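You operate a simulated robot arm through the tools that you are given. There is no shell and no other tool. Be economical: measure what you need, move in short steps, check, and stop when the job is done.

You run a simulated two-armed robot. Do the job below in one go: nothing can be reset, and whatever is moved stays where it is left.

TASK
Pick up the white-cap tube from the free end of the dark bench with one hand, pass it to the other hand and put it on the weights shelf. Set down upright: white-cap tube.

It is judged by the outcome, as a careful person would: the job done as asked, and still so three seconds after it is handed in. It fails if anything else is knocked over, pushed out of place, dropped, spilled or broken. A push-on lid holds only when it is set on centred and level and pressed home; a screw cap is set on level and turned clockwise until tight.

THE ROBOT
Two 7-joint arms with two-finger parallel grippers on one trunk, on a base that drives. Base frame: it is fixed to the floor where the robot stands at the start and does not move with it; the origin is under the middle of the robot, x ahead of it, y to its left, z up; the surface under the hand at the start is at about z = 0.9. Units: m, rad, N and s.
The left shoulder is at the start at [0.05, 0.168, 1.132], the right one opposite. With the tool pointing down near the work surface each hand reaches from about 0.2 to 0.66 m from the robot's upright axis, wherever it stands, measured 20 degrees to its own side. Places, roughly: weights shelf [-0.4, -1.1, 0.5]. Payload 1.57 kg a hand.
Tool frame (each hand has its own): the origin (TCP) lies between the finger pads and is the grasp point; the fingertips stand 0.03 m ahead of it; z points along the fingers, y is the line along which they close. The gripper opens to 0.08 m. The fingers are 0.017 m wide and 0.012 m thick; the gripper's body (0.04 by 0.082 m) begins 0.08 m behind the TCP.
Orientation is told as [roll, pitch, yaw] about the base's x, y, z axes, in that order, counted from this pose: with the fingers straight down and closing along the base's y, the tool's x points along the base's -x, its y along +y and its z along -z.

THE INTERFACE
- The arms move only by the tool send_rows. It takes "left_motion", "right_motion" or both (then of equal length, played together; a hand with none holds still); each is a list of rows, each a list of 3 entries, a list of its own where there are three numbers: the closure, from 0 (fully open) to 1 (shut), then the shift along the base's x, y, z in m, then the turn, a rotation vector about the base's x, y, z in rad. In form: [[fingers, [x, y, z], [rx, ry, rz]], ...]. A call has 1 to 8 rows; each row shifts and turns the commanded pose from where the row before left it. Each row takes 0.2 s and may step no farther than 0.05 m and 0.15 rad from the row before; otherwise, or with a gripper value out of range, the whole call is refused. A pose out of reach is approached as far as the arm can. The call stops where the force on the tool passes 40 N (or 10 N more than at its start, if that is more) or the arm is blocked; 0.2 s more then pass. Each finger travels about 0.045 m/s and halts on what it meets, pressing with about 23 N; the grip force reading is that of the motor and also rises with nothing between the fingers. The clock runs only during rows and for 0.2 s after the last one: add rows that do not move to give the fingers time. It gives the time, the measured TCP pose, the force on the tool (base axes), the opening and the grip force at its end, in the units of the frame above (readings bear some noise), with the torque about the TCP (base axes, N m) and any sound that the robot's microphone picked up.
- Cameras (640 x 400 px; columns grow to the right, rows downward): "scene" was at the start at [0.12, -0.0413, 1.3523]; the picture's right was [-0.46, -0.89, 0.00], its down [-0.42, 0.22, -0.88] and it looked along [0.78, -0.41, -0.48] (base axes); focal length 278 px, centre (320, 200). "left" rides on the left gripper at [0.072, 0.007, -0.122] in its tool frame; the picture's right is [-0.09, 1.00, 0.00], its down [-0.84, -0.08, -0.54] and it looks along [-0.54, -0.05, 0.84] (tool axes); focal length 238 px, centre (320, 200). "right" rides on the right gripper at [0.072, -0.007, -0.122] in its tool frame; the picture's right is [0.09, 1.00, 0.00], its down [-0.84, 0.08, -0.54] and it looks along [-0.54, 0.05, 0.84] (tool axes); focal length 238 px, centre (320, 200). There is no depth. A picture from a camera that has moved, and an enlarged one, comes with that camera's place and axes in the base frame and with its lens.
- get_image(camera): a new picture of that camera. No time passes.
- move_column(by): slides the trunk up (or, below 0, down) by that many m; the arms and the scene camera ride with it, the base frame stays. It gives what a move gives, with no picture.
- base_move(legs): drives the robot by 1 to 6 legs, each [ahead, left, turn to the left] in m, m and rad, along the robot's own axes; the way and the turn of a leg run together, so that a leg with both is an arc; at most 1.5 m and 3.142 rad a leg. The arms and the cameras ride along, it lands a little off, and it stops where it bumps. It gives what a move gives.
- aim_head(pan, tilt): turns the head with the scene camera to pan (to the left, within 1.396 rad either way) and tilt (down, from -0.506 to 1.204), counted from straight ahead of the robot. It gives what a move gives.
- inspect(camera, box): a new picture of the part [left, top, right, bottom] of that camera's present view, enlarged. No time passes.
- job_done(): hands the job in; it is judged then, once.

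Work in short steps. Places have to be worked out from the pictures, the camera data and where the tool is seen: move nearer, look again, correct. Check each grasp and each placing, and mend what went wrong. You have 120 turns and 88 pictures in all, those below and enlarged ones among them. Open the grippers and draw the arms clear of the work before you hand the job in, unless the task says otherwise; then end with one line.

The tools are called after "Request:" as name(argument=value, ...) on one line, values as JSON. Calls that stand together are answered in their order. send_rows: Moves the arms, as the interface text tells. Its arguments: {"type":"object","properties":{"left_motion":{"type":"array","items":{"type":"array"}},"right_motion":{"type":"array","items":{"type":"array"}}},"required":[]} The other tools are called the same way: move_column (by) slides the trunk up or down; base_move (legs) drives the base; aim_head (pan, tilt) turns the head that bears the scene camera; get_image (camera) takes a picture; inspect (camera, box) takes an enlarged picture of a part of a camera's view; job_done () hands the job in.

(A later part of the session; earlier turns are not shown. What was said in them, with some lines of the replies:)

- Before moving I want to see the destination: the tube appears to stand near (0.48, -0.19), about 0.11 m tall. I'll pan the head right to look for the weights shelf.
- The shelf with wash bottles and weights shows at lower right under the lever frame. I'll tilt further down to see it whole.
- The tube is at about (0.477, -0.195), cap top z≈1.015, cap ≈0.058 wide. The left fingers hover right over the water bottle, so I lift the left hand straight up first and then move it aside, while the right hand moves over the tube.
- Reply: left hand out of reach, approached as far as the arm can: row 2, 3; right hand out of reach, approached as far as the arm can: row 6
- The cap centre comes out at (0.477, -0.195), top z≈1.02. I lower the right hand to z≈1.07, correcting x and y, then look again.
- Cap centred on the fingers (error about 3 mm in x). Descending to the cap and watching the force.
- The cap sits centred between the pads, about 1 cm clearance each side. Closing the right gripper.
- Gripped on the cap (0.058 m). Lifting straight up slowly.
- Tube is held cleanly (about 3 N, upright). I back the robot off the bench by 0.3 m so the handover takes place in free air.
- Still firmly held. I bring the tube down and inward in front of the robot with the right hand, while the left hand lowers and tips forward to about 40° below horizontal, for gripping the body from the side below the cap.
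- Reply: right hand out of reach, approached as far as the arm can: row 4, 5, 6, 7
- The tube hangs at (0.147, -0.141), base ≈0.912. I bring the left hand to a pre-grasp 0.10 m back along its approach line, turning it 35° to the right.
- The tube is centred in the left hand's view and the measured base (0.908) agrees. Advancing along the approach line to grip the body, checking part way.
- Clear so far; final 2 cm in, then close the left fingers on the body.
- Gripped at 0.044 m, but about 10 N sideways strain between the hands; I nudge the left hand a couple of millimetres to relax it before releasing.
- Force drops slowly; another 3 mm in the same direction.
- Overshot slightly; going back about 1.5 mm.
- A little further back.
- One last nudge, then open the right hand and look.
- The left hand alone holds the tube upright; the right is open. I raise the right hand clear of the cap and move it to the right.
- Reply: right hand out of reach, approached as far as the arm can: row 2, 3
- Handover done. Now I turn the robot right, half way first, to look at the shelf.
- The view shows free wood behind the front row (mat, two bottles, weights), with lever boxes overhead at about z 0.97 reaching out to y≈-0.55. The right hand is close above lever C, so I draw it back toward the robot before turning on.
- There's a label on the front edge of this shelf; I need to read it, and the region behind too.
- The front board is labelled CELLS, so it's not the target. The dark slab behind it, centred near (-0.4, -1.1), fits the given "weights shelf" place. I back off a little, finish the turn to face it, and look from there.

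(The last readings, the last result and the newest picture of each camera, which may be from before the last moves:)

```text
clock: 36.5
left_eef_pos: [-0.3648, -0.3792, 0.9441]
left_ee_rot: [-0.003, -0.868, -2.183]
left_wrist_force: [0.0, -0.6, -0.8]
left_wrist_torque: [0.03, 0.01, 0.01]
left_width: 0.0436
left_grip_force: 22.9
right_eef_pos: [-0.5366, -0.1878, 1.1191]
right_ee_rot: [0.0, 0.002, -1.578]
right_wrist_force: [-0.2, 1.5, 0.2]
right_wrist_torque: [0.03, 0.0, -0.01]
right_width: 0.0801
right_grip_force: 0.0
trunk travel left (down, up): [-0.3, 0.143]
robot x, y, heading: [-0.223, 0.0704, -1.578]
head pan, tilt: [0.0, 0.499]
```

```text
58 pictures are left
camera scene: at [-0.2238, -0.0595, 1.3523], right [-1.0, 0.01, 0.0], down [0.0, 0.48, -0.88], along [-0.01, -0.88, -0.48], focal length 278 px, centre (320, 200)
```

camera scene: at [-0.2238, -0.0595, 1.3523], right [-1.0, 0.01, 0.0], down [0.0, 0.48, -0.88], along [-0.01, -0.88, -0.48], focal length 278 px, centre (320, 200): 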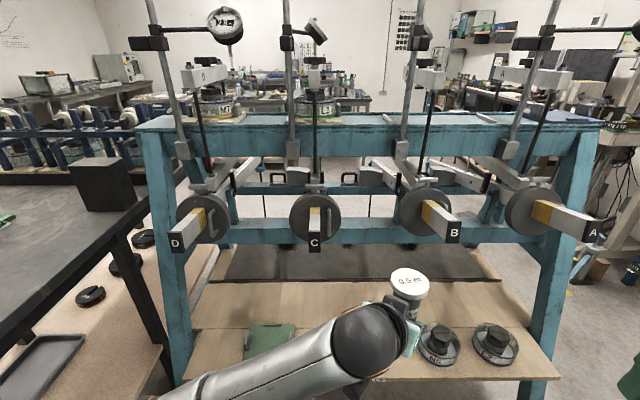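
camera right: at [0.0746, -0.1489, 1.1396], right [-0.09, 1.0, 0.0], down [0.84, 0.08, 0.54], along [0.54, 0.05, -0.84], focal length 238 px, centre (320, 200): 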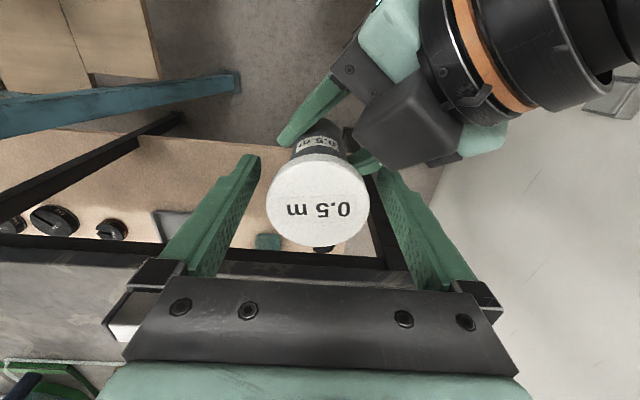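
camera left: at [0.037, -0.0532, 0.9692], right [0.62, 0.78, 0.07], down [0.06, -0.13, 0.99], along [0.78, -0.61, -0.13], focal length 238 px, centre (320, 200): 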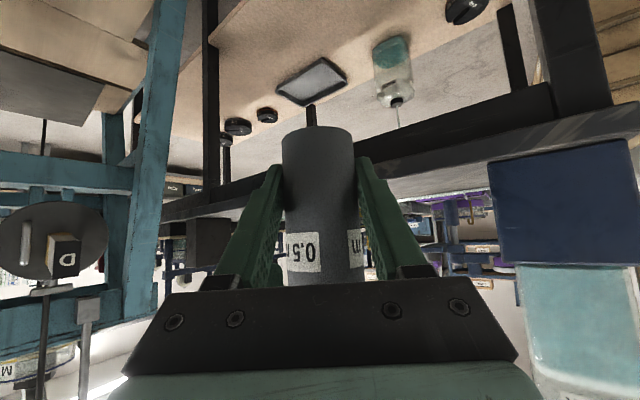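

Facing the frame. I lower the trunk fully (nothing beneath either hand) to see under the levers and to get the arms at shelf height.

Request:
move_column(by=-0.29)

Request:
aim_head(pan=0.0, tilt=0.4)

Request:
get_image(camera="scene")

Request:
get_image(camera="left")

```text
clock: 39.4
left_eef_pos: [-0.3649, -0.3793, 0.6536]
left_ee_rot: [-0.004, -0.868, -2.184]
left_wrist_force: [0.2, 1.0, -1.0]
left_wrist_torque: [0.04, -0.01, -0.03]
left_width: 0.0436
left_grip_force: 22.9
right_eef_pos: [-0.5365, -0.1876, 0.8291]
right_ee_rot: [0.0, 0.0, -1.577]
right_wrist_force: [-0.6, -0.4, 0.0]
right_wrist_torque: [-0.01, -0.01, -0.06]
right_width: 0.0798
right_grip_force: 0.0
trunk travel left (down, up): [-0.01, 0.433]
robot x, y, heading: [-0.2216, 0.0691, -1.576]
head pan, tilt: [0.0, 0.499]
```

```text
clock: 40.1
left_eef_pos: [-0.3641, -0.3792, 0.6554]
left_ee_rot: [-0.004, -0.869, -2.184]
left_wrist_force: [0.0, 1.0, -0.1]
left_wrist_torque: [0.02, -0.01, 0.0]
left_width: 0.0437
left_grip_force: 23.2
right_eef_pos: [-0.5364, -0.1879, 0.8292]
right_ee_rot: [0.0, -0.001, -1.577]
right_wrist_force: [-0.7, -0.3, -0.6]
right_wrist_torque: [0.04, -0.01, -0.02]
right_width: 0.0799
right_grip_force: 0.0
trunk travel left (down, up): [-0.01, 0.433]
robot x, y, heading: [-0.2239, 0.0721, -1.577]
head pan, tilt: [0.0, 0.4]
```

```text
57 pictures are left
camera scene: at [-0.2237, -0.061, 1.0715], right [-1.0, 0.01, 0.0], down [0.0, 0.39, -0.92], along [-0.01, -0.92, -0.39], focal length 278 px, centre (320, 200)
```

scene: 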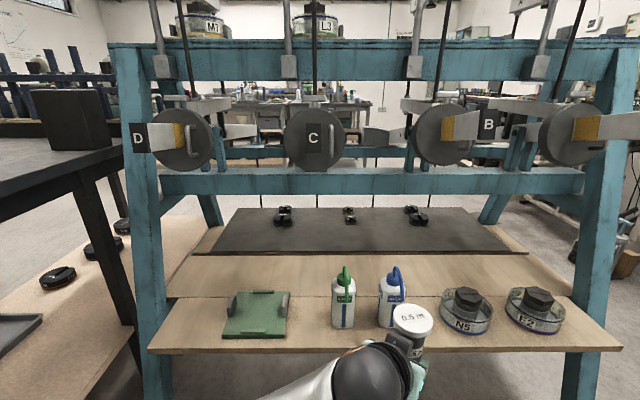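

```text
56 pictures are left
camera left: at [-0.2785, -0.2688, 0.6791], right [0.78, -0.62, 0.07], down [-0.13, -0.06, 0.99], along [-0.61, -0.78, -0.13], focal length 238 px, centre (320, 200)
```

left: 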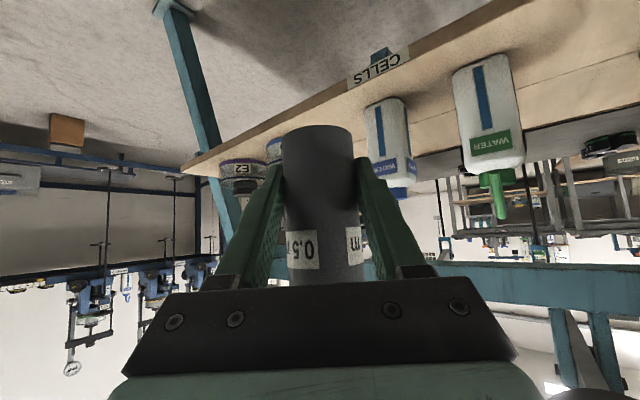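

Geometry from the two heights: CELLS board z≈0.45 (front y≈-0.55), dark slab z≈0.49 from y≈-0.94 to -1.33 with small black weights at its back; the lower beam's underside is z≈0.75 at y≈-0.86. A clear lane runs over the flat green mat at x≈-0.06. I check the left elbow's surroundings before moving the arm there.

Request:
aim_head(pan=0.7, tilt=0.9)

Request:
get_image(camera="scene")

```text
clock: 41.2
left_eef_pos: [-0.3647, -0.3796, 0.6533]
left_ee_rot: [-0.002, -0.87, -2.184]
left_wrist_force: [-0.6, 0.3, -0.2]
left_wrist_torque: [-0.01, -0.04, 0.0]
left_width: 0.0433
left_grip_force: 22.8
right_eef_pos: [-0.5354, -0.1886, 0.8278]
right_ee_rot: [0.001, 0.0, -1.577]
right_wrist_force: [-0.4, -0.5, 0.2]
right_wrist_torque: [-0.01, 0.02, -0.01]
right_width: 0.08
right_grip_force: 0.0
trunk travel left (down, up): [-0.01, 0.433]
robot x, y, heading: [-0.2239, 0.0722, -1.576]
head pan, tilt: [0.7, 0.901]
```

```text
55 pictures are left
camera scene: at [-0.1749, -0.0265, 1.0285], right [-0.77, -0.64, 0.0], down [-0.5, 0.6, -0.62], along [0.4, -0.48, -0.78], focal length 278 px, centre (320, 200)
```

scene: 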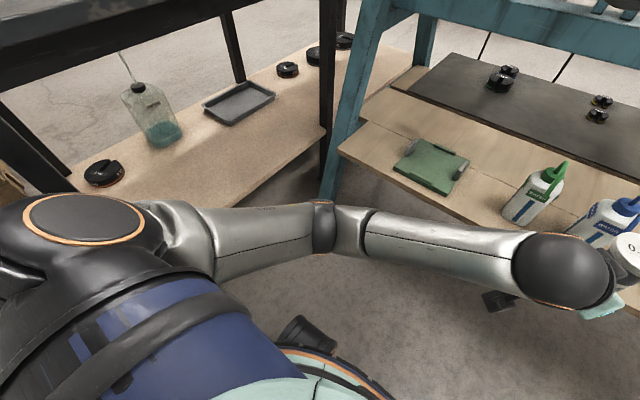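

The elbow has ample room. I swing the left hand to the lane at x≈-0.06, pointing straight at the shelf.

Request:
send_rows(left_motion=[[1, [0.036, 0, 0], [0, 0, 0.1]], [1, [0.038, 0, 0], [0, 0, 0.102]], [1, [0.038, 0, 0], [0, 0, 0.102]], [1, [0.038, 0, 0], [0, 0, 0.102]], [1, [0.038, -0.005, 0], [0, 0, 0.102]], [1, [0.038, -0.005, 0], [0, 0, 0.1]], [1, [0.038, -0.005, 0], [0, 0, 0]], [1, [0.038, -0.005, 0], [0, 0, 0]]], right_motion=[[0, [0, 0.01, 0], [0, 0, 0]], [0, [0, 0.01, 0], [0, 0, 0]], [0, [0, 0.01, 0], [0, 0, 0]], [0, [0, 0.01, 0], [0, 0, 0]], [0, [0, 0, 0], [0, 0, 0]], [0, [0, 0, 0], [0, 0, 0]], [0, [0, 0, 0], [0, 0, 0]], [0, [0, 0, 0], [0, 0, 0]]])

Request:
aim_head(pan=0.1, tilt=0.7)

Request:
get_image(camera="scene")

Request:
get_image(camera="left")

```text
clock: 43.0
left_eef_pos: [-0.0618, -0.3999, 0.6531]
left_ee_rot: [-0.003, -0.869, -1.577]
left_wrist_force: [-0.2, -0.1, 0.5]
left_wrist_torque: [0.03, 0.02, 0.01]
left_width: 0.0431
left_grip_force: 23.3
right_eef_pos: [-0.5374, -0.1482, 0.8288]
right_ee_rot: [-0.001, 0.0, -1.578]
right_wrist_force: [0.1, 0.3, 0.8]
right_wrist_torque: [0.02, 0.01, 0.0]
right_width: 0.08
right_grip_force: 0.1
trunk travel left (down, up): [-0.01, 0.433]
robot x, y, heading: [-0.2231, 0.0687, -1.573]
head pan, tilt: [0.7, 0.901]
```

```text
clock: 44.0
left_eef_pos: [-0.0619, -0.4003, 0.6535]
left_ee_rot: [-0.003, -0.871, -1.576]
left_wrist_force: [-0.2, -0.8, 0.6]
left_wrist_torque: [0.0, 0.03, 0.04]
left_width: 0.0431
left_grip_force: 23.4
right_eef_pos: [-0.5367, -0.1481, 0.829]
right_ee_rot: [0.0, 0.0, -1.577]
right_wrist_force: [-0.3, -0.2, -0.2]
right_wrist_torque: [0.02, 0.01, 0.02]
right_width: 0.0802
right_grip_force: 0.1
trunk travel left (down, up): [-0.01, 0.433]
robot x, y, heading: [-0.2208, 0.0712, -1.575]
head pan, tilt: [0.099, 0.7]
```

```text
54 pictures are left
camera scene: at [-0.2151, -0.053, 1.0446], right [-1.0, -0.09, 0.0], down [-0.06, 0.64, -0.76], along [0.07, -0.76, -0.64], focal length 278 px, centre (320, 200)
```

scene: 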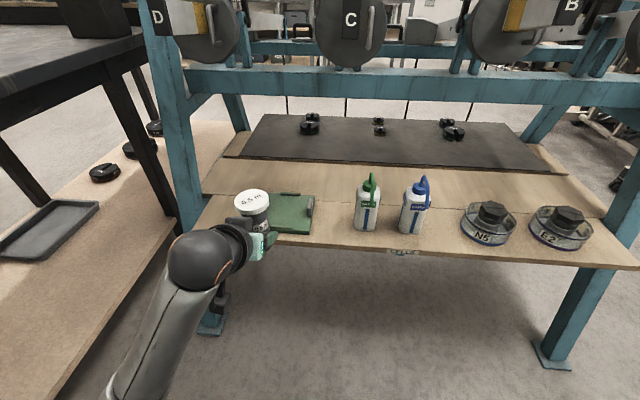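

```text
53 pictures are left
camera left: at [-0.0548, -0.2601, 0.6781], right [1.0, -0.07, 0.07], down [-0.08, -0.13, 0.99], along [-0.06, -0.99, -0.13], focal length 238 px, centre (320, 200)
```

left: 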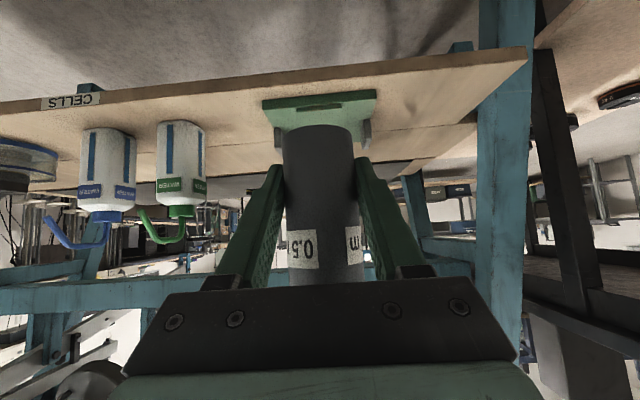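

Tube is upright over the mat lane. I lower 4 cm and drive ahead 0.25 m, under the lever tips and between the frame's legs.

Request:
send_rows(left_motion=[[1, [0, 0, -0.02], [0, 0, 0]], [1, [0, 0, -0.02], [0, 0, 0]]])

Request:
base_move(legs=[[0.13, 0, 0], [0.12, 0, 0]])

Request:
get_image(camera="scene")

Request:
get_image(camera="left")

```text
clock: 44.6
left_eef_pos: [-0.0611, -0.4007, 0.6143]
left_ee_rot: [-0.003, -0.871, -1.578]
left_wrist_force: [0.2, -0.5, -0.2]
left_wrist_torque: [0.05, 0.04, -0.03]
left_width: 0.0434
left_grip_force: 23.4
right_eef_pos: [-0.5362, -0.1497, 0.829]
right_ee_rot: [-0.001, 0.0, -1.578]
right_wrist_force: [-0.7, 0.5, -0.2]
right_wrist_torque: [-0.01, 0.04, -0.01]
right_width: 0.0799
right_grip_force: 0.1
trunk travel left (down, up): [-0.01, 0.433]
robot x, y, heading: [-0.225, 0.0724, -1.575]
head pan, tilt: [0.099, 0.7]
```

```text
clock: 46.7
left_eef_pos: [-0.0628, -0.6504, 0.6139]
left_ee_rot: [-0.003, -0.87, -1.575]
left_wrist_force: [-0.6, 0.1, 0.1]
left_wrist_torque: [0.03, 0.02, -0.02]
left_width: 0.0435
left_grip_force: 22.8
right_eef_pos: [-0.5378, -0.3981, 0.8307]
right_ee_rot: [-0.001, 0.0, -1.578]
right_wrist_force: [-0.5, 0.3, -0.4]
right_wrist_torque: [0.01, 0.0, 0.01]
right_width: 0.0799
right_grip_force: 0.0
trunk travel left (down, up): [-0.01, 0.433]
robot x, y, heading: [-0.2226, -0.1783, -1.574]
head pan, tilt: [0.099, 0.7]
```

```text
52 pictures are left
camera scene: at [-0.2165, -0.3036, 1.0447], right [-1.0, -0.09, 0.0], down [-0.06, 0.64, -0.76], along [0.07, -0.76, -0.64], focal length 278 px, centre (320, 200)
```

scene: 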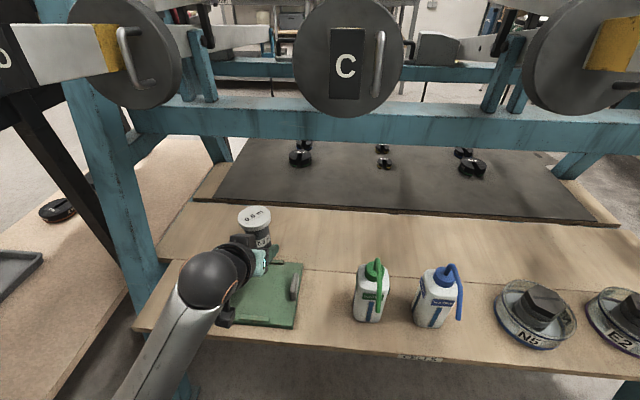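

```text
51 pictures are left
camera left: at [-0.0549, -0.511, 0.6385], right [1.0, -0.07, 0.07], down [-0.08, -0.13, 0.99], along [-0.06, -0.99, -0.13], focal length 238 px, centre (320, 200)
```

left: 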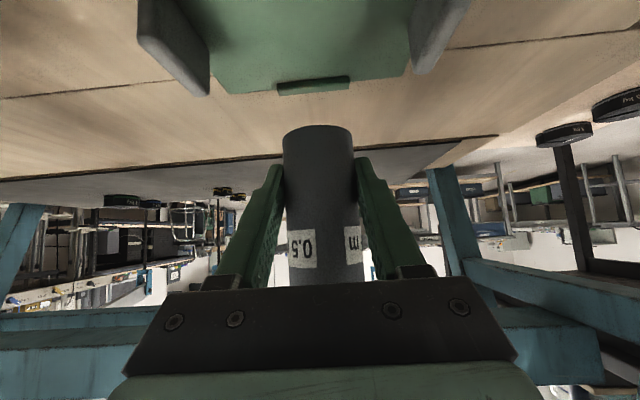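

Clear so far. The slab edge is at y≈-0.935, z≈0.495. To have enough reach I move the right hand a bit aside (away from lever B) and drive 0.09 m further.

Request:
send_rows(right_motion=[[0, [-0.025, 0.01, 0], [0, 0, 0]], [0, [-0.025, 0.01, 0], [0, 0, 0]], [0, [-0.025, 0.01, 0], [0, 0, 0]]])

Request:
base_move(legs=[[0.09, 0, 0]])

Request:
aim_head(pan=0.35, tilt=0.6)

Request:
get_image(camera="scene")

Request:
get_image(camera="left")

```text
clock: 47.5
left_eef_pos: [-0.0612, -0.6505, 0.6129]
left_ee_rot: [-0.004, -0.87, -1.576]
left_wrist_force: [-0.8, 0.2, -0.8]
left_wrist_torque: [0.01, -0.03, 0.02]
left_width: 0.0433
left_grip_force: 22.8
right_eef_pos: [-0.6118, -0.3686, 0.8282]
right_ee_rot: [-0.001, 0.0, -1.576]
right_wrist_force: [0.8, 0.0, 0.7]
right_wrist_torque: [0.01, -0.01, -0.04]
right_width: 0.0798
right_grip_force: 0.1
trunk travel left (down, up): [-0.01, 0.433]
robot x, y, heading: [-0.2252, -0.181, -1.575]
head pan, tilt: [0.099, 0.7]
```

```text
clock: 48.6
left_eef_pos: [-0.0633, -0.7411, 0.6133]
left_ee_rot: [-0.004, -0.869, -1.577]
left_wrist_force: [0.1, 0.5, 0.5]
left_wrist_torque: [-0.01, 0.03, 0.02]
left_width: 0.0434
left_grip_force: 23.1
right_eef_pos: [-0.6132, -0.4598, 0.8288]
right_ee_rot: [-0.001, 0.0, -1.579]
right_wrist_force: [-0.5, -0.6, -0.1]
right_wrist_torque: [-0.04, -0.03, 0.0]
right_width: 0.08
right_grip_force: 0.1
trunk travel left (down, up): [-0.01, 0.433]
robot x, y, heading: [-0.2191, -0.2693, -1.579]
head pan, tilt: [0.099, 0.7]
```

```text
clock: 49.4
left_eef_pos: [-0.0638, -0.7403, 0.6144]
left_ee_rot: [-0.002, -0.869, -1.574]
left_wrist_force: [-0.4, -0.5, 0.6]
left_wrist_torque: [-0.02, 0.0, 0.02]
left_width: 0.0431
left_grip_force: 22.5
right_eef_pos: [-0.6131, -0.4594, 0.8295]
right_ee_rot: [0.001, 0.0, -1.576]
right_wrist_force: [-0.1, 0.0, 0.4]
right_wrist_torque: [0.04, 0.02, 0.03]
right_width: 0.0801
right_grip_force: 0.1
trunk travel left (down, up): [-0.01, 0.433]
robot x, y, heading: [-0.225, -0.2686, -1.576]
head pan, tilt: [0.351, 0.6]
```

```text
50 pictures are left
camera scene: at [-0.1952, -0.3919, 1.0532], right [-0.94, -0.34, 0.0], down [-0.19, 0.53, -0.82], along [0.28, -0.78, -0.57], focal length 278 px, centre (320, 200)
```

scene: 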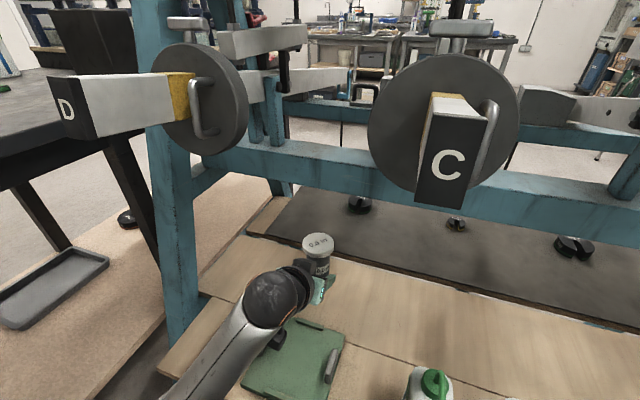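

```text
49 pictures are left
camera left: at [-0.0556, -0.6006, 0.6383], right [1.0, -0.07, 0.07], down [-0.08, -0.13, 0.99], along [-0.06, -0.99, -0.13], focal length 238 px, centre (320, 200)
```

left: 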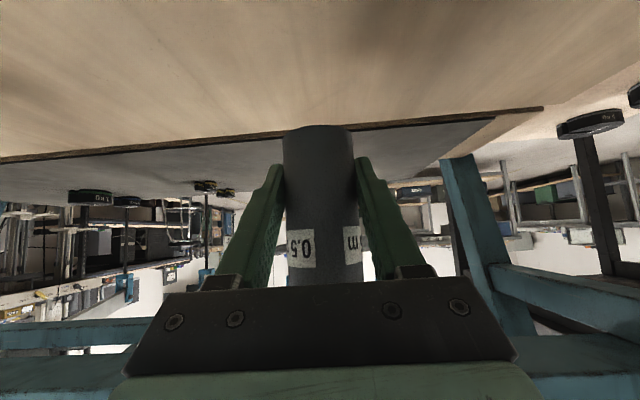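

Refined slab edge: y≈-0.91, z≈0.50; beam underside front at y≈-0.83, z≈0.76. I aim for tube centre y≈-0.97, staying low so the wrist passes under the beam. First part of the reach, then a look.

Request:
send_rows(left_motion=[[1, [0, -0.03, 0], [0, 0, 0]], [1, [0, -0.03, -0.01], [0, 0, 0]], [1, [0, -0.03, -0.015], [0, 0, 0]], [1, [0, -0.03, -0.015], [0, 0, 0]], [1, [0, 0, 0], [0, 0, 0]]])

Request:
get_image(camera="scene")

Request:
get_image(camera="left")

```text
clock: 50.6
left_eef_pos: [-0.0628, -0.8599, 0.5728]
left_ee_rot: [-0.003, -0.869, -1.575]
left_wrist_force: [-0.4, -0.1, 0.5]
left_wrist_torque: [0.01, 0.06, -0.02]
left_width: 0.0431
left_grip_force: 23.0
right_eef_pos: [-0.6137, -0.4599, 0.8284]
right_ee_rot: [0.0, -0.003, -1.579]
right_wrist_force: [1.0, -0.6, -0.5]
right_wrist_torque: [0.01, 0.03, 0.01]
right_width: 0.08
right_grip_force: 0.0
trunk travel left (down, up): [-0.01, 0.433]
robot x, y, heading: [-0.2247, -0.2683, -1.581]
head pan, tilt: [0.351, 0.6]
```

```text
48 pictures are left
camera scene: at [-0.1951, -0.3919, 1.0533], right [-0.94, -0.34, 0.0], down [-0.19, 0.53, -0.82], along [0.28, -0.78, -0.57], focal length 278 px, centre (320, 200)
```

scene: 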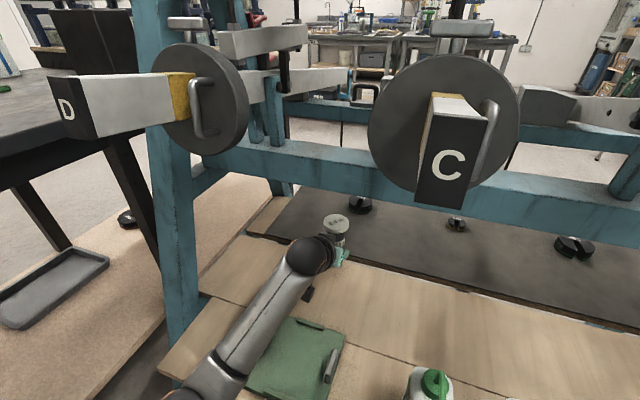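

```text
47 pictures are left
camera left: at [-0.0548, -0.7207, 0.597], right [1.0, -0.07, 0.07], down [-0.08, -0.13, 0.99], along [-0.06, -0.99, -0.13], focal length 238 px, centre (320, 200)
```

left: 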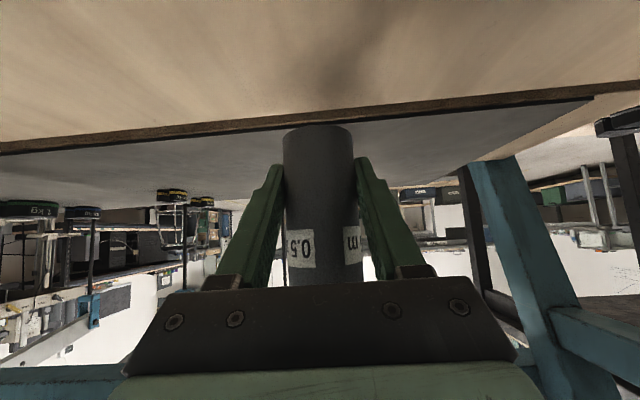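

Weights on the slab are marked in kg: it is the weights shelf. Continuing the last 0.11 m low over the slab, stopping just above it.

Request:
send_rows(left_motion=[[1, [0, -0.025, -0.008], [0, 0, 0]], [1, [0, -0.03, -0.008], [0, 0, 0]], [1, [0, -0.03, 0], [0, 0, 0]], [1, [0, -0.025, 0], [0, 0, 0]], [1, [0, 0, 0], [0, 0, 0]]])

Request:
inspect(camera="scene", box=[220, 130, 460, 330])

Request:
get_image(camera="left")

```text
clock: 51.8
left_eef_pos: [-0.0624, -0.9694, 0.5579]
left_ee_rot: [-0.004, -0.867, -1.576]
left_wrist_force: [0.7, 0.3, 0.6]
left_wrist_torque: [0.03, -0.04, -0.02]
left_width: 0.0429
left_grip_force: 22.8
right_eef_pos: [-0.6133, -0.4599, 0.8289]
right_ee_rot: [0.001, 0.0, -1.577]
right_wrist_force: [0.3, 0.7, 0.3]
right_wrist_torque: [-0.01, 0.02, 0.04]
right_width: 0.0797
right_grip_force: 0.0
trunk travel left (down, up): [-0.01, 0.433]
robot x, y, heading: [-0.2277, -0.2712, -1.578]
head pan, tilt: [0.351, 0.6]
```

```text
2.00 times, centred on (340, 230) of scene
camera zoom: at [-0.1952, -0.3919, 1.0533], right [-0.94, -0.34, 0.0], down [-0.19, 0.53, -0.82], along [0.28, -0.78, -0.57], focal length 555 px, centre (280, 140)
```

zoom: 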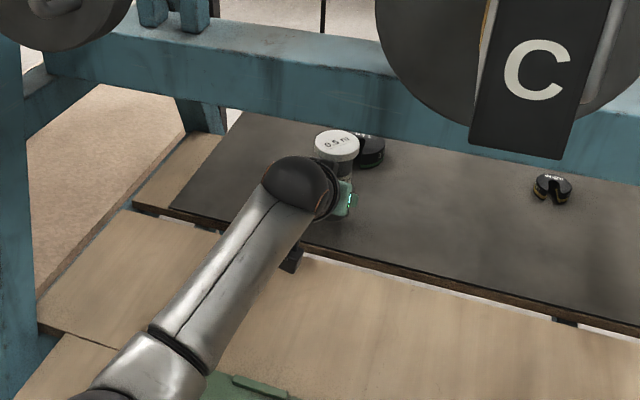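

```text
45 pictures are left
camera left: at [-0.0555, -0.8304, 0.5828], right [1.0, -0.07, 0.07], down [-0.08, -0.13, 0.99], along [-0.06, -0.99, -0.13], focal length 238 px, centre (320, 200)
```

left: 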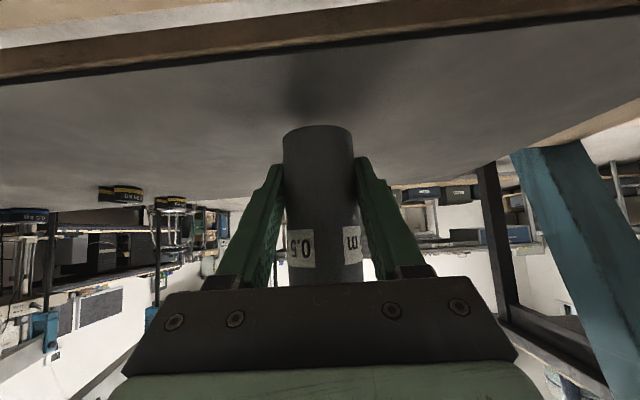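

Tube is over the slab, inside the edge by about 4 cm. Lowering in small steps to feel the contact.

Request:
send_rows(left_motion=[[1, [0, 0, -0.005], [0, 0, 0]], [1, [0, 0, -0.004], [0, 0, 0]], [1, [0, 0, -0.003], [0, 0, 0]], [1, [0, 0, 0], [0, 0, 0]]])

Request:
get_image(camera="left")

```text
clock: 52.8
left_eef_pos: [-0.0633, -0.9696, 0.5459]
left_ee_rot: [-0.005, -0.87, -1.576]
left_wrist_force: [-0.1, 0.1, 0.3]
left_wrist_torque: [0.08, 0.01, -0.01]
left_width: 0.0429
left_grip_force: 23.2
right_eef_pos: [-0.6134, -0.4602, 0.8298]
right_ee_rot: [0.0, 0.001, -1.577]
right_wrist_force: [0.1, 0.2, -0.9]
right_wrist_torque: [0.01, 0.0, 0.0]
right_width: 0.0799
right_grip_force: 0.0
trunk travel left (down, up): [-0.01, 0.433]
robot x, y, heading: [-0.2226, -0.2677, -1.581]
head pan, tilt: [0.351, 0.6]
```

```text
44 pictures are left
camera left: at [-0.0556, -0.8303, 0.5704], right [1.0, -0.07, 0.07], down [-0.08, -0.13, 0.99], along [-0.06, -0.99, -0.13], focal length 238 px, centre (320, 200)
```

left: 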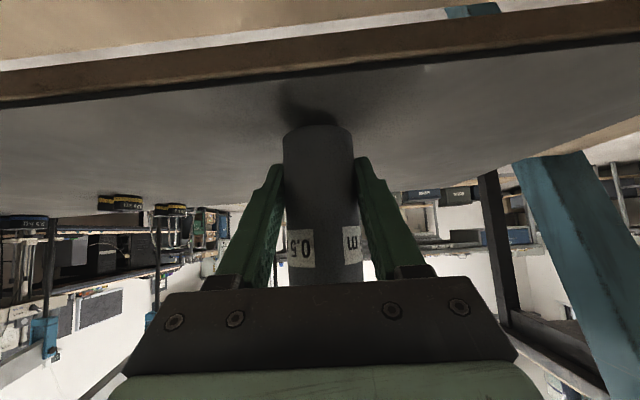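

The shadow nearly meets the tube base but there's no contact yet. Lowering further in 3 mm steps.

Request:
send_rows(left_motion=[[1, [0, 0, -0.003], [0, 0, 0]], [1, [0, 0, -0.003], [0, 0, 0]], [1, [0, 0, -0.002], [0, 0, 0]], [1, [0, 0, 0], [0, 0, 0]]])

Request:
inspect(camera="left", box=[220, 60, 420, 220])

```text
clock: 53.8
left_eef_pos: [-0.0636, -0.9693, 0.5367]
left_ee_rot: [-0.004, -0.869, -1.576]
left_wrist_force: [-0.1, 0.4, 0.3]
left_wrist_torque: [0.06, -0.01, 0.01]
left_width: 0.0427
left_grip_force: 23.4
right_eef_pos: [-0.6128, -0.4598, 0.8293]
right_ee_rot: [0.001, 0.001, -1.577]
right_wrist_force: [0.0, -0.3, 0.0]
right_wrist_torque: [0.01, -0.04, -0.01]
right_width: 0.08
right_grip_force: 0.0
trunk travel left (down, up): [-0.01, 0.433]
robot x, y, heading: [-0.2205, -0.2676, -1.575]
head pan, tilt: [0.351, 0.6]
```

```text
2.50 times, centred on (320, 140) of left
camera zoom: at [-0.0558, -0.8308, 0.5616], right [1.0, -0.07, 0.07], down [-0.08, -0.13, 0.99], along [-0.06, -0.99, -0.13], focal length 596 px, centre (320, 350)
```

zoom: 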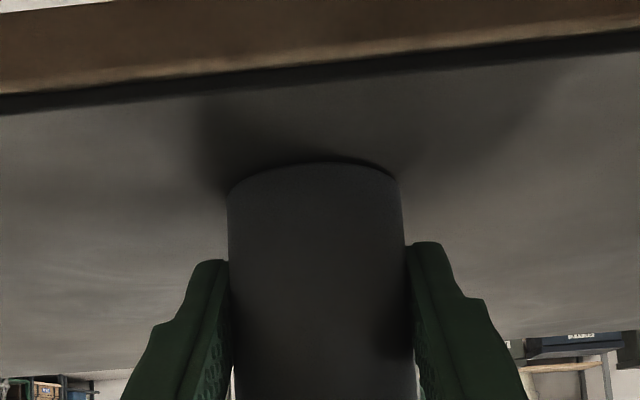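

Base is about to touch; a few 1.5 mm steps more.

Request:
send_rows(left_motion=[[1, [0, 0, -0.0015], [0, 0, 0]], [1, [0, 0, -0.0015], [0, 0, 0]], [1, [0, 0, -0.001], [0, 0, 0]], [1, [0, 0, 0], [0, 0, 0]]])

```text
clock: 54.8
left_eef_pos: [-0.0638, -0.9713, 0.5356]
left_ee_rot: [-0.004, -0.874, -1.575]
left_wrist_force: [0.2, -0.7, 5.5]
left_wrist_torque: [-0.15, 0.09, 0.01]
left_width: 0.0426
left_grip_force: 23.5
right_eef_pos: [-0.6125, -0.4593, 0.8296]
right_ee_rot: [0.0, -0.002, -1.578]
right_wrist_force: [-0.5, 0.1, -0.8]
right_wrist_torque: [0.02, -0.02, 0.01]
right_width: 0.0801
right_grip_force: 0.0
trunk travel left (down, up): [-0.01, 0.433]
robot x, y, heading: [-0.2256, -0.2687, -1.58]
head pan, tilt: [0.351, 0.6]
```

Contact at 5.5 N. Opening the left fingers and looking.

Request:
send_rows(left_motion=[[0.4, [0, 0, 0], [0, 0, 0]], [0.3, [0, 0, 0], [0, 0, 0]], [0.15, [0, 0, 0], [0, 0, 0]], [0.05, [0, 0, 0], [0, 0, 0]], [0, [0, 0, 0], [0, 0, 0]], [0, [0, 0, 0], [0, 0, 0]]])

Request:
get_image(camera="left")

Request:
inspect(camera="scene", box=[260, 180, 420, 300])

```text
clock: 56.2
left_eef_pos: [-0.0619, -0.9681, 0.5334]
left_ee_rot: [-0.003, -0.869, -1.576]
left_wrist_force: [-0.1, 0.1, -0.3]
left_wrist_torque: [-0.02, 0.01, -0.02]
left_width: 0.08
left_grip_force: 0.0
right_eef_pos: [-0.6139, -0.4613, 0.8289]
right_ee_rot: [-0.001, 0.0, -1.577]
right_wrist_force: [0.1, 0.6, 0.1]
right_wrist_torque: [0.04, 0.02, -0.01]
right_width: 0.0799
right_grip_force: 0.0
trunk travel left (down, up): [-0.01, 0.433]
robot x, y, heading: [-0.2269, -0.2705, -1.574]
head pan, tilt: [0.351, 0.6]
```

```text
42 pictures are left
camera left: at [-0.0556, -0.8301, 0.5582], right [1.0, -0.07, 0.07], down [-0.08, -0.12, 0.99], along [-0.06, -0.99, -0.13], focal length 238 px, centre (320, 200)
```

left: 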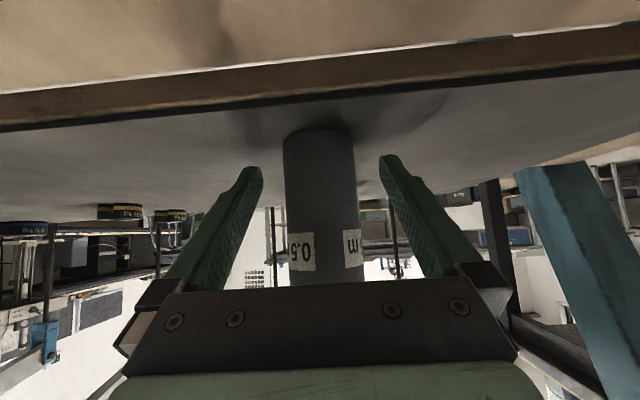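

```text
3.33 times, centred on (340, 240) of scene
camera zoom: at [-0.1952, -0.3917, 1.0533], right [-0.94, -0.34, 0.0], down [-0.19, 0.53, -0.83], along [0.28, -0.78, -0.56], focal length 926 px, centre (253, 67)
```

zoom: 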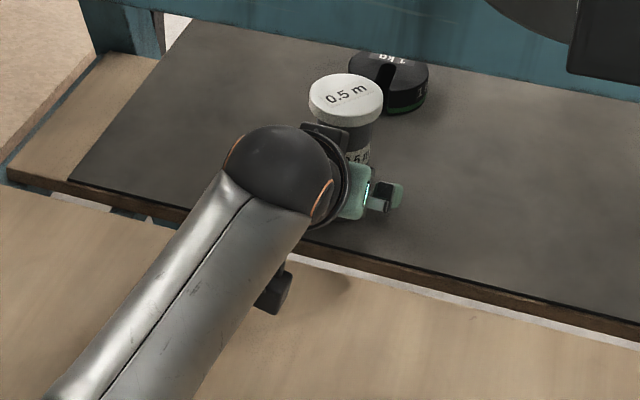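

The tube stands free and upright. Withdrawing the left hand straight back with a slight rise, retracing the way in.

Request:
send_rows(left_motion=[[0, [0, 0.015, 0.003], [0, 0, 0]], [0, [0, 0.02, 0.006], [0, 0, 0]], [0, [0, 0.025, 0.008], [0, 0, 0]], [0, [0, 0.025, 0.01], [0, 0, 0]], [0, [0, 0.03, 0.01], [0, 0, 0]], [0, [0, 0.03, 0.012], [0, 0, 0]], [0, [0, 0.03, 0.015], [0, 0, 0]], [0, [0, 0.03, 0.015], [0, 0, 0]]])

Request:
get_image(camera="left")

Request:
get_image(camera="scene")

```text
clock: 57.9
left_eef_pos: [-0.0578, -0.8073, 0.6943]
left_ee_rot: [0.055, -1.039, -1.612]
left_wrist_force: [0.8, 0.4, 0.3]
left_wrist_torque: [0.02, 0.02, 0.01]
left_width: 0.0799
left_grip_force: 0.1
right_eef_pos: [-0.619, -0.4516, 0.8353]
right_ee_rot: [0.011, -0.016, -1.578]
right_wrist_force: [-0.5, -0.7, -0.2]
right_wrist_torque: [-0.01, -0.01, 0.02]
right_width: 0.08
right_grip_force: 0.1
trunk travel left (down, up): [-0.01, 0.433]
robot x, y, heading: [-0.2232, -0.2667, -1.581]
head pan, tilt: [0.351, 0.6]
stopped in row 8 (left hand): the arm was blocked; the commanded pose is now the measured one
```

```text
40 pictures are left
camera left: at [-0.0529, -0.6668, 0.6954], right [0.99, -0.04, 0.11], down [-0.11, 0.04, 0.99], along [-0.05, -1.0, 0.04], focal length 238 px, centre (320, 200)
```

left: 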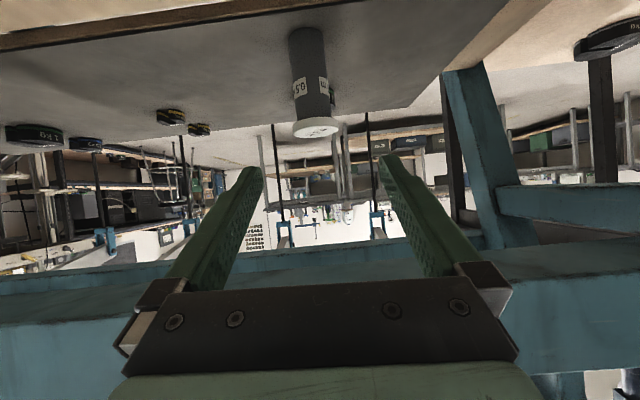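

```text
39 pictures are left
camera scene: at [-0.2028, -0.3795, 1.0622], right [-0.94, -0.34, 0.0], down [-0.18, 0.52, -0.84], along [0.28, -0.79, -0.55], focal length 278 px, centre (320, 200)
```

scene: 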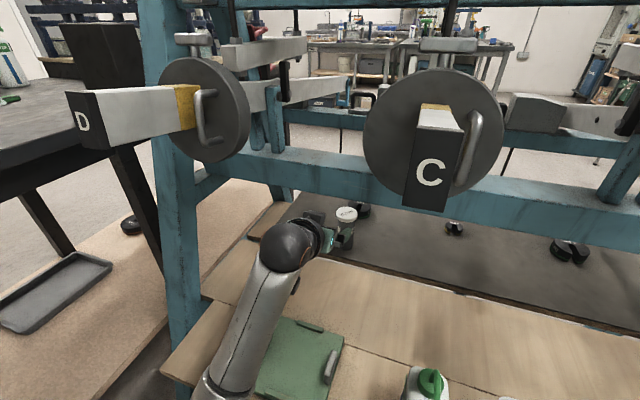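

The tube stands upright, but the arm was blocked: the hand is higher and tipped, so the elbow or forearm is likely on the CELLS board's edge. I look at the elbow before any further move.

Request:
aim_head(pan=0.6, tilt=1.1)

Request:
get_image(camera="scene")

```text
clock: 58.9
left_eef_pos: [-0.059, -0.8094, 0.6956]
left_ee_rot: [0.051, -1.044, -1.61]
left_wrist_force: [0.9, -0.3, 0.3]
left_wrist_torque: [-0.03, -0.01, 0.0]
left_width: 0.0803
left_grip_force: 0.0
right_eef_pos: [-0.6181, -0.4514, 0.8355]
right_ee_rot: [0.011, -0.015, -1.577]
right_wrist_force: [-0.4, -0.3, 0.6]
right_wrist_torque: [0.0, 0.0, 0.0]
right_width: 0.08
right_grip_force: 0.1
trunk travel left (down, up): [-0.01, 0.433]
robot x, y, heading: [-0.226, -0.2653, -1.58]
head pan, tilt: [0.6, 1.1]
```

```text
38 pictures are left
camera scene: at [-0.1966, -0.3501, 1.0231], right [-0.83, -0.56, 0.0], down [-0.49, 0.73, -0.47], along [0.26, -0.39, -0.88], focal length 278 px, centre (320, 200)
```

scene: 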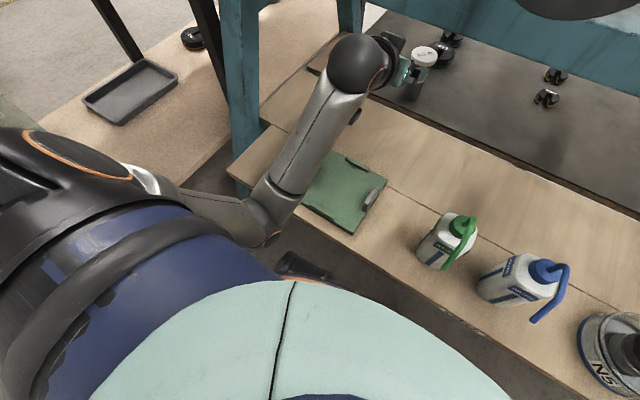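

The forearm just behind the elbow rests on the CELLS board's front edge. Raising the trunk slightly takes it off; the fingers stay below the beam.

Request:
move_column(by=0.03)

Request:
get_image(camera="left")

Request:
get_image(camera="scene")

```text
clock: 59.6
left_eef_pos: [-0.0561, -0.813, 0.7056]
left_ee_rot: [0.029, -1.022, -1.593]
left_wrist_force: [-0.2, 0.3, 0.3]
left_wrist_torque: [0.04, -0.02, 0.01]
left_width: 0.0799
left_grip_force: 0.1
right_eef_pos: [-0.6132, -0.46, 0.8588]
right_ee_rot: [0.0, 0.001, -1.577]
right_wrist_force: [-0.1, 0.3, 0.2]
right_wrist_torque: [0.01, 0.0, 0.02]
right_width: 0.08
right_grip_force: 0.0
trunk travel left (down, up): [-0.04, 0.403]
robot x, y, heading: [-0.2217, -0.267, -1.578]
head pan, tilt: [0.6, 1.1]
```

```text
37 pictures are left
camera left: at [-0.0497, -0.6714, 0.7086], right [0.99, -0.05, 0.09], down [-0.09, 0.03, 1.0], along [-0.05, -1.0, 0.02], focal length 238 px, centre (320, 200)
```

left: 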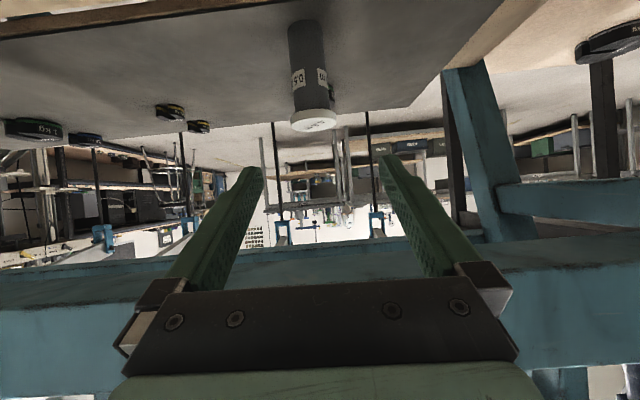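

```text
36 pictures are left
camera scene: at [-0.1898, -0.3608, 1.0433], right [-0.83, -0.56, 0.0], down [-0.5, 0.74, -0.45], along [0.25, -0.38, -0.89], focal length 278 px, centre (320, 200)
```

scene: 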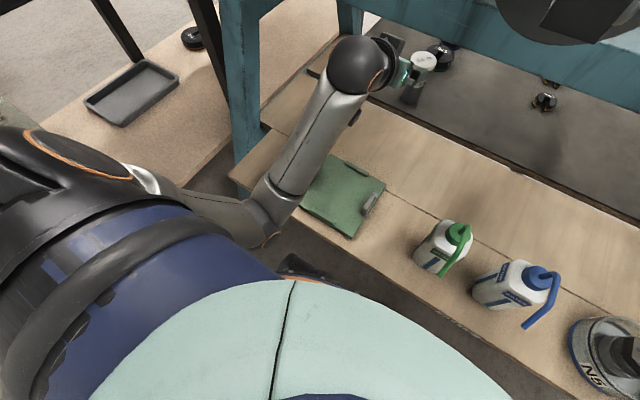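

The robot is level again. A little more trunk lift, then I drive straight back to take the arm out.

Request:
move_column(by=0.015)

Request:
base_move(legs=[[-0.08, 0, 0]])

Request:
get_image(camera="scene")

```text
clock: 60.2
left_eef_pos: [-0.0557, -0.8132, 0.722]
left_ee_rot: [0.032, -1.021, -1.594]
left_wrist_force: [-0.7, 0.6, 0.3]
left_wrist_torque: [-0.01, 0.01, -0.01]
left_width: 0.0799
left_grip_force: 0.1
right_eef_pos: [-0.6127, -0.4605, 0.8753]
right_ee_rot: [-0.001, 0.001, -1.579]
right_wrist_force: [-0.2, 0.8, -0.2]
right_wrist_torque: [-0.01, 0.0, 0.0]
right_width: 0.0802
right_grip_force: 0.1
trunk travel left (down, up): [-0.055, 0.388]
robot x, y, heading: [-0.2235, -0.2691, -1.576]
head pan, tilt: [0.6, 1.1]
```

```text
clock: 61.3
left_eef_pos: [-0.0547, -0.734, 0.7213]
left_ee_rot: [0.03, -1.022, -1.595]
left_wrist_force: [-0.1, 1.1, -0.5]
left_wrist_torque: [0.04, 0.0, -0.01]
left_width: 0.08
left_grip_force: 0.0
right_eef_pos: [-0.6129, -0.3806, 0.8744]
right_ee_rot: [0.001, -0.002, -1.58]
right_wrist_force: [0.6, -0.1, 0.1]
right_wrist_torque: [0.02, -0.01, -0.01]
right_width: 0.0798
right_grip_force: 0.2
trunk travel left (down, up): [-0.055, 0.388]
robot x, y, heading: [-0.2216, -0.1889, -1.581]
head pan, tilt: [0.6, 1.1]
```

```text
35 pictures are left
camera scene: at [-0.1893, -0.2815, 1.0597], right [-0.83, -0.56, 0.0], down [-0.5, 0.74, -0.45], along [0.25, -0.38, -0.89], focal length 278 px, centre (320, 200)
```

scene: 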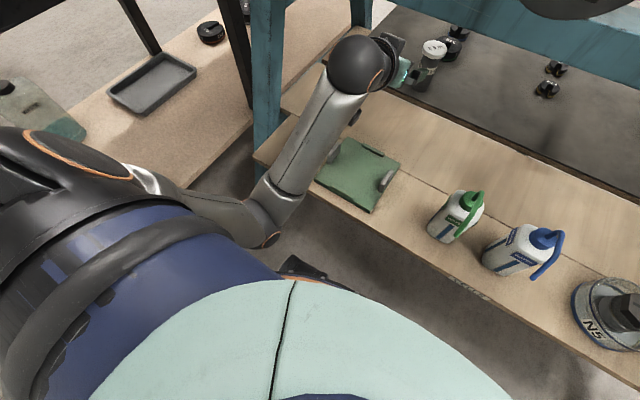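

Arm clear of the board. Backing away 0.3 m further so everything is out of the frame, then a final look.

Request:
base_move(legs=[[-0.15, 0, 0], [-0.15, 0, 0]])

Request:
aim_head(pan=0.1, tilt=0.5)

Request:
get_image(camera="scene")

Request:
get_image(camera="left")

```text
clock: 63.6
left_eef_pos: [-0.0526, -0.4358, 0.722]
left_ee_rot: [0.03, -1.023, -1.597]
left_wrist_force: [-0.6, 0.0, 0.4]
left_wrist_torque: [0.01, -0.01, 0.0]
left_width: 0.0802
left_grip_force: 0.1
right_eef_pos: [-0.6116, -0.0795, 0.8738]
right_ee_rot: [0.0, 0.0, -1.58]
right_wrist_force: [0.4, 0.8, -0.3]
right_wrist_torque: [-0.03, -0.01, 0.0]
right_width: 0.0801
right_grip_force: 0.1
trunk travel left (down, up): [-0.055, 0.388]
robot x, y, heading: [-0.2212, 0.1112, -1.576]
head pan, tilt: [0.6, 1.1]
```

```text
clock: 64.6
left_eef_pos: [-0.052, -0.4346, 0.7224]
left_ee_rot: [0.03, -1.024, -1.594]
left_wrist_force: [-0.3, -1.2, -0.7]
left_wrist_torque: [0.03, -0.02, -0.05]
left_width: 0.0799
left_grip_force: 0.0
right_eef_pos: [-0.6103, -0.0802, 0.875]
right_ee_rot: [0.0, -0.002, -1.579]
right_wrist_force: [-0.5, -0.3, -0.3]
right_wrist_torque: [0.01, -0.01, 0.01]
right_width: 0.08
right_grip_force: 0.0
trunk travel left (down, up): [-0.055, 0.388]
robot x, y, heading: [-0.2243, 0.1066, -1.576]
head pan, tilt: [0.099, 0.499]
```

```text
34 pictures are left
camera scene: at [-0.2142, -0.02, 1.1073], right [-1.0, -0.09, 0.0], down [-0.04, 0.48, -0.88], along [0.08, -0.87, -0.48], focal length 278 px, centre (320, 200)
```

scene: 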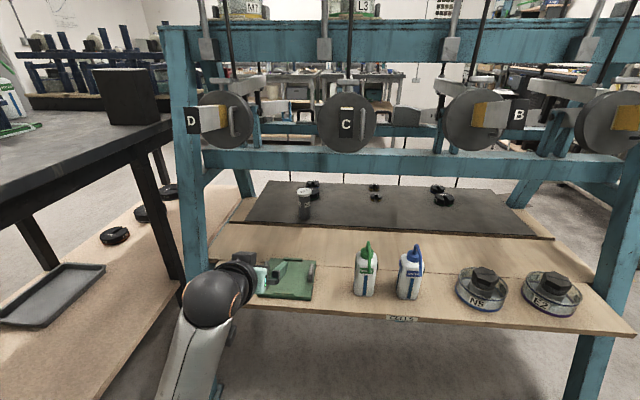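

```text
33 pictures are left
camera left: at [-0.0477, -0.2929, 0.7251], right [0.99, -0.05, 0.09], down [-0.09, 0.03, 1.0], along [-0.05, -1.0, 0.02], focal length 238 px, centre (320, 200)
```

left: 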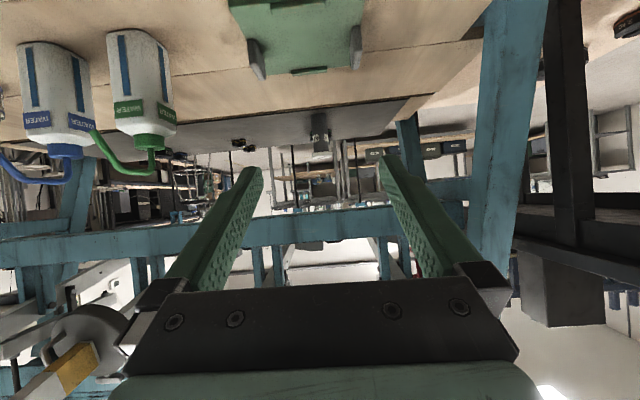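

Everything else stands where it was. One enlarged look confirms the tube's stance before handing in.

Request:
inspect(camera="scene", box=[230, 160, 450, 300])

```text
2.86 times, centred on (340, 230) of scene
camera zoom: at [-0.2142, -0.02, 1.1073], right [-1.0, -0.09, 0.0], down [-0.04, 0.48, -0.88], along [0.08, -0.87, -0.48], focal length 794 px, centre (263, 114)
```

zoom: 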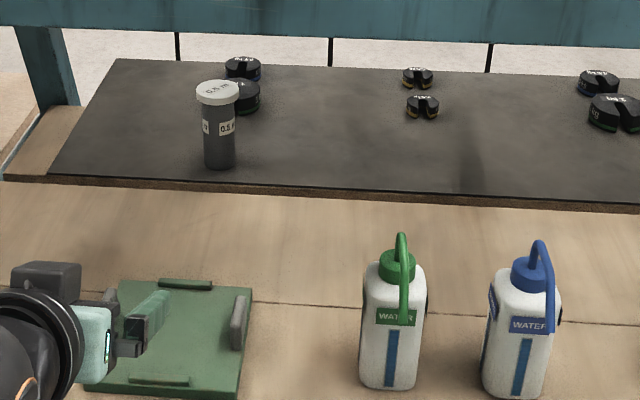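

The tube stands upright on the dark weights shelf, both grippers are open and clear; handing in.

Request:
job_done()

```text
The job is handed in.
```

The white-cap tube was picked up with the right hand, passed to the left, and now stands upright on the weights shelf. While withdrawing, the left forearm briefly caught on the front edge of the CELLS board; nothing looked moved in the final pictures.
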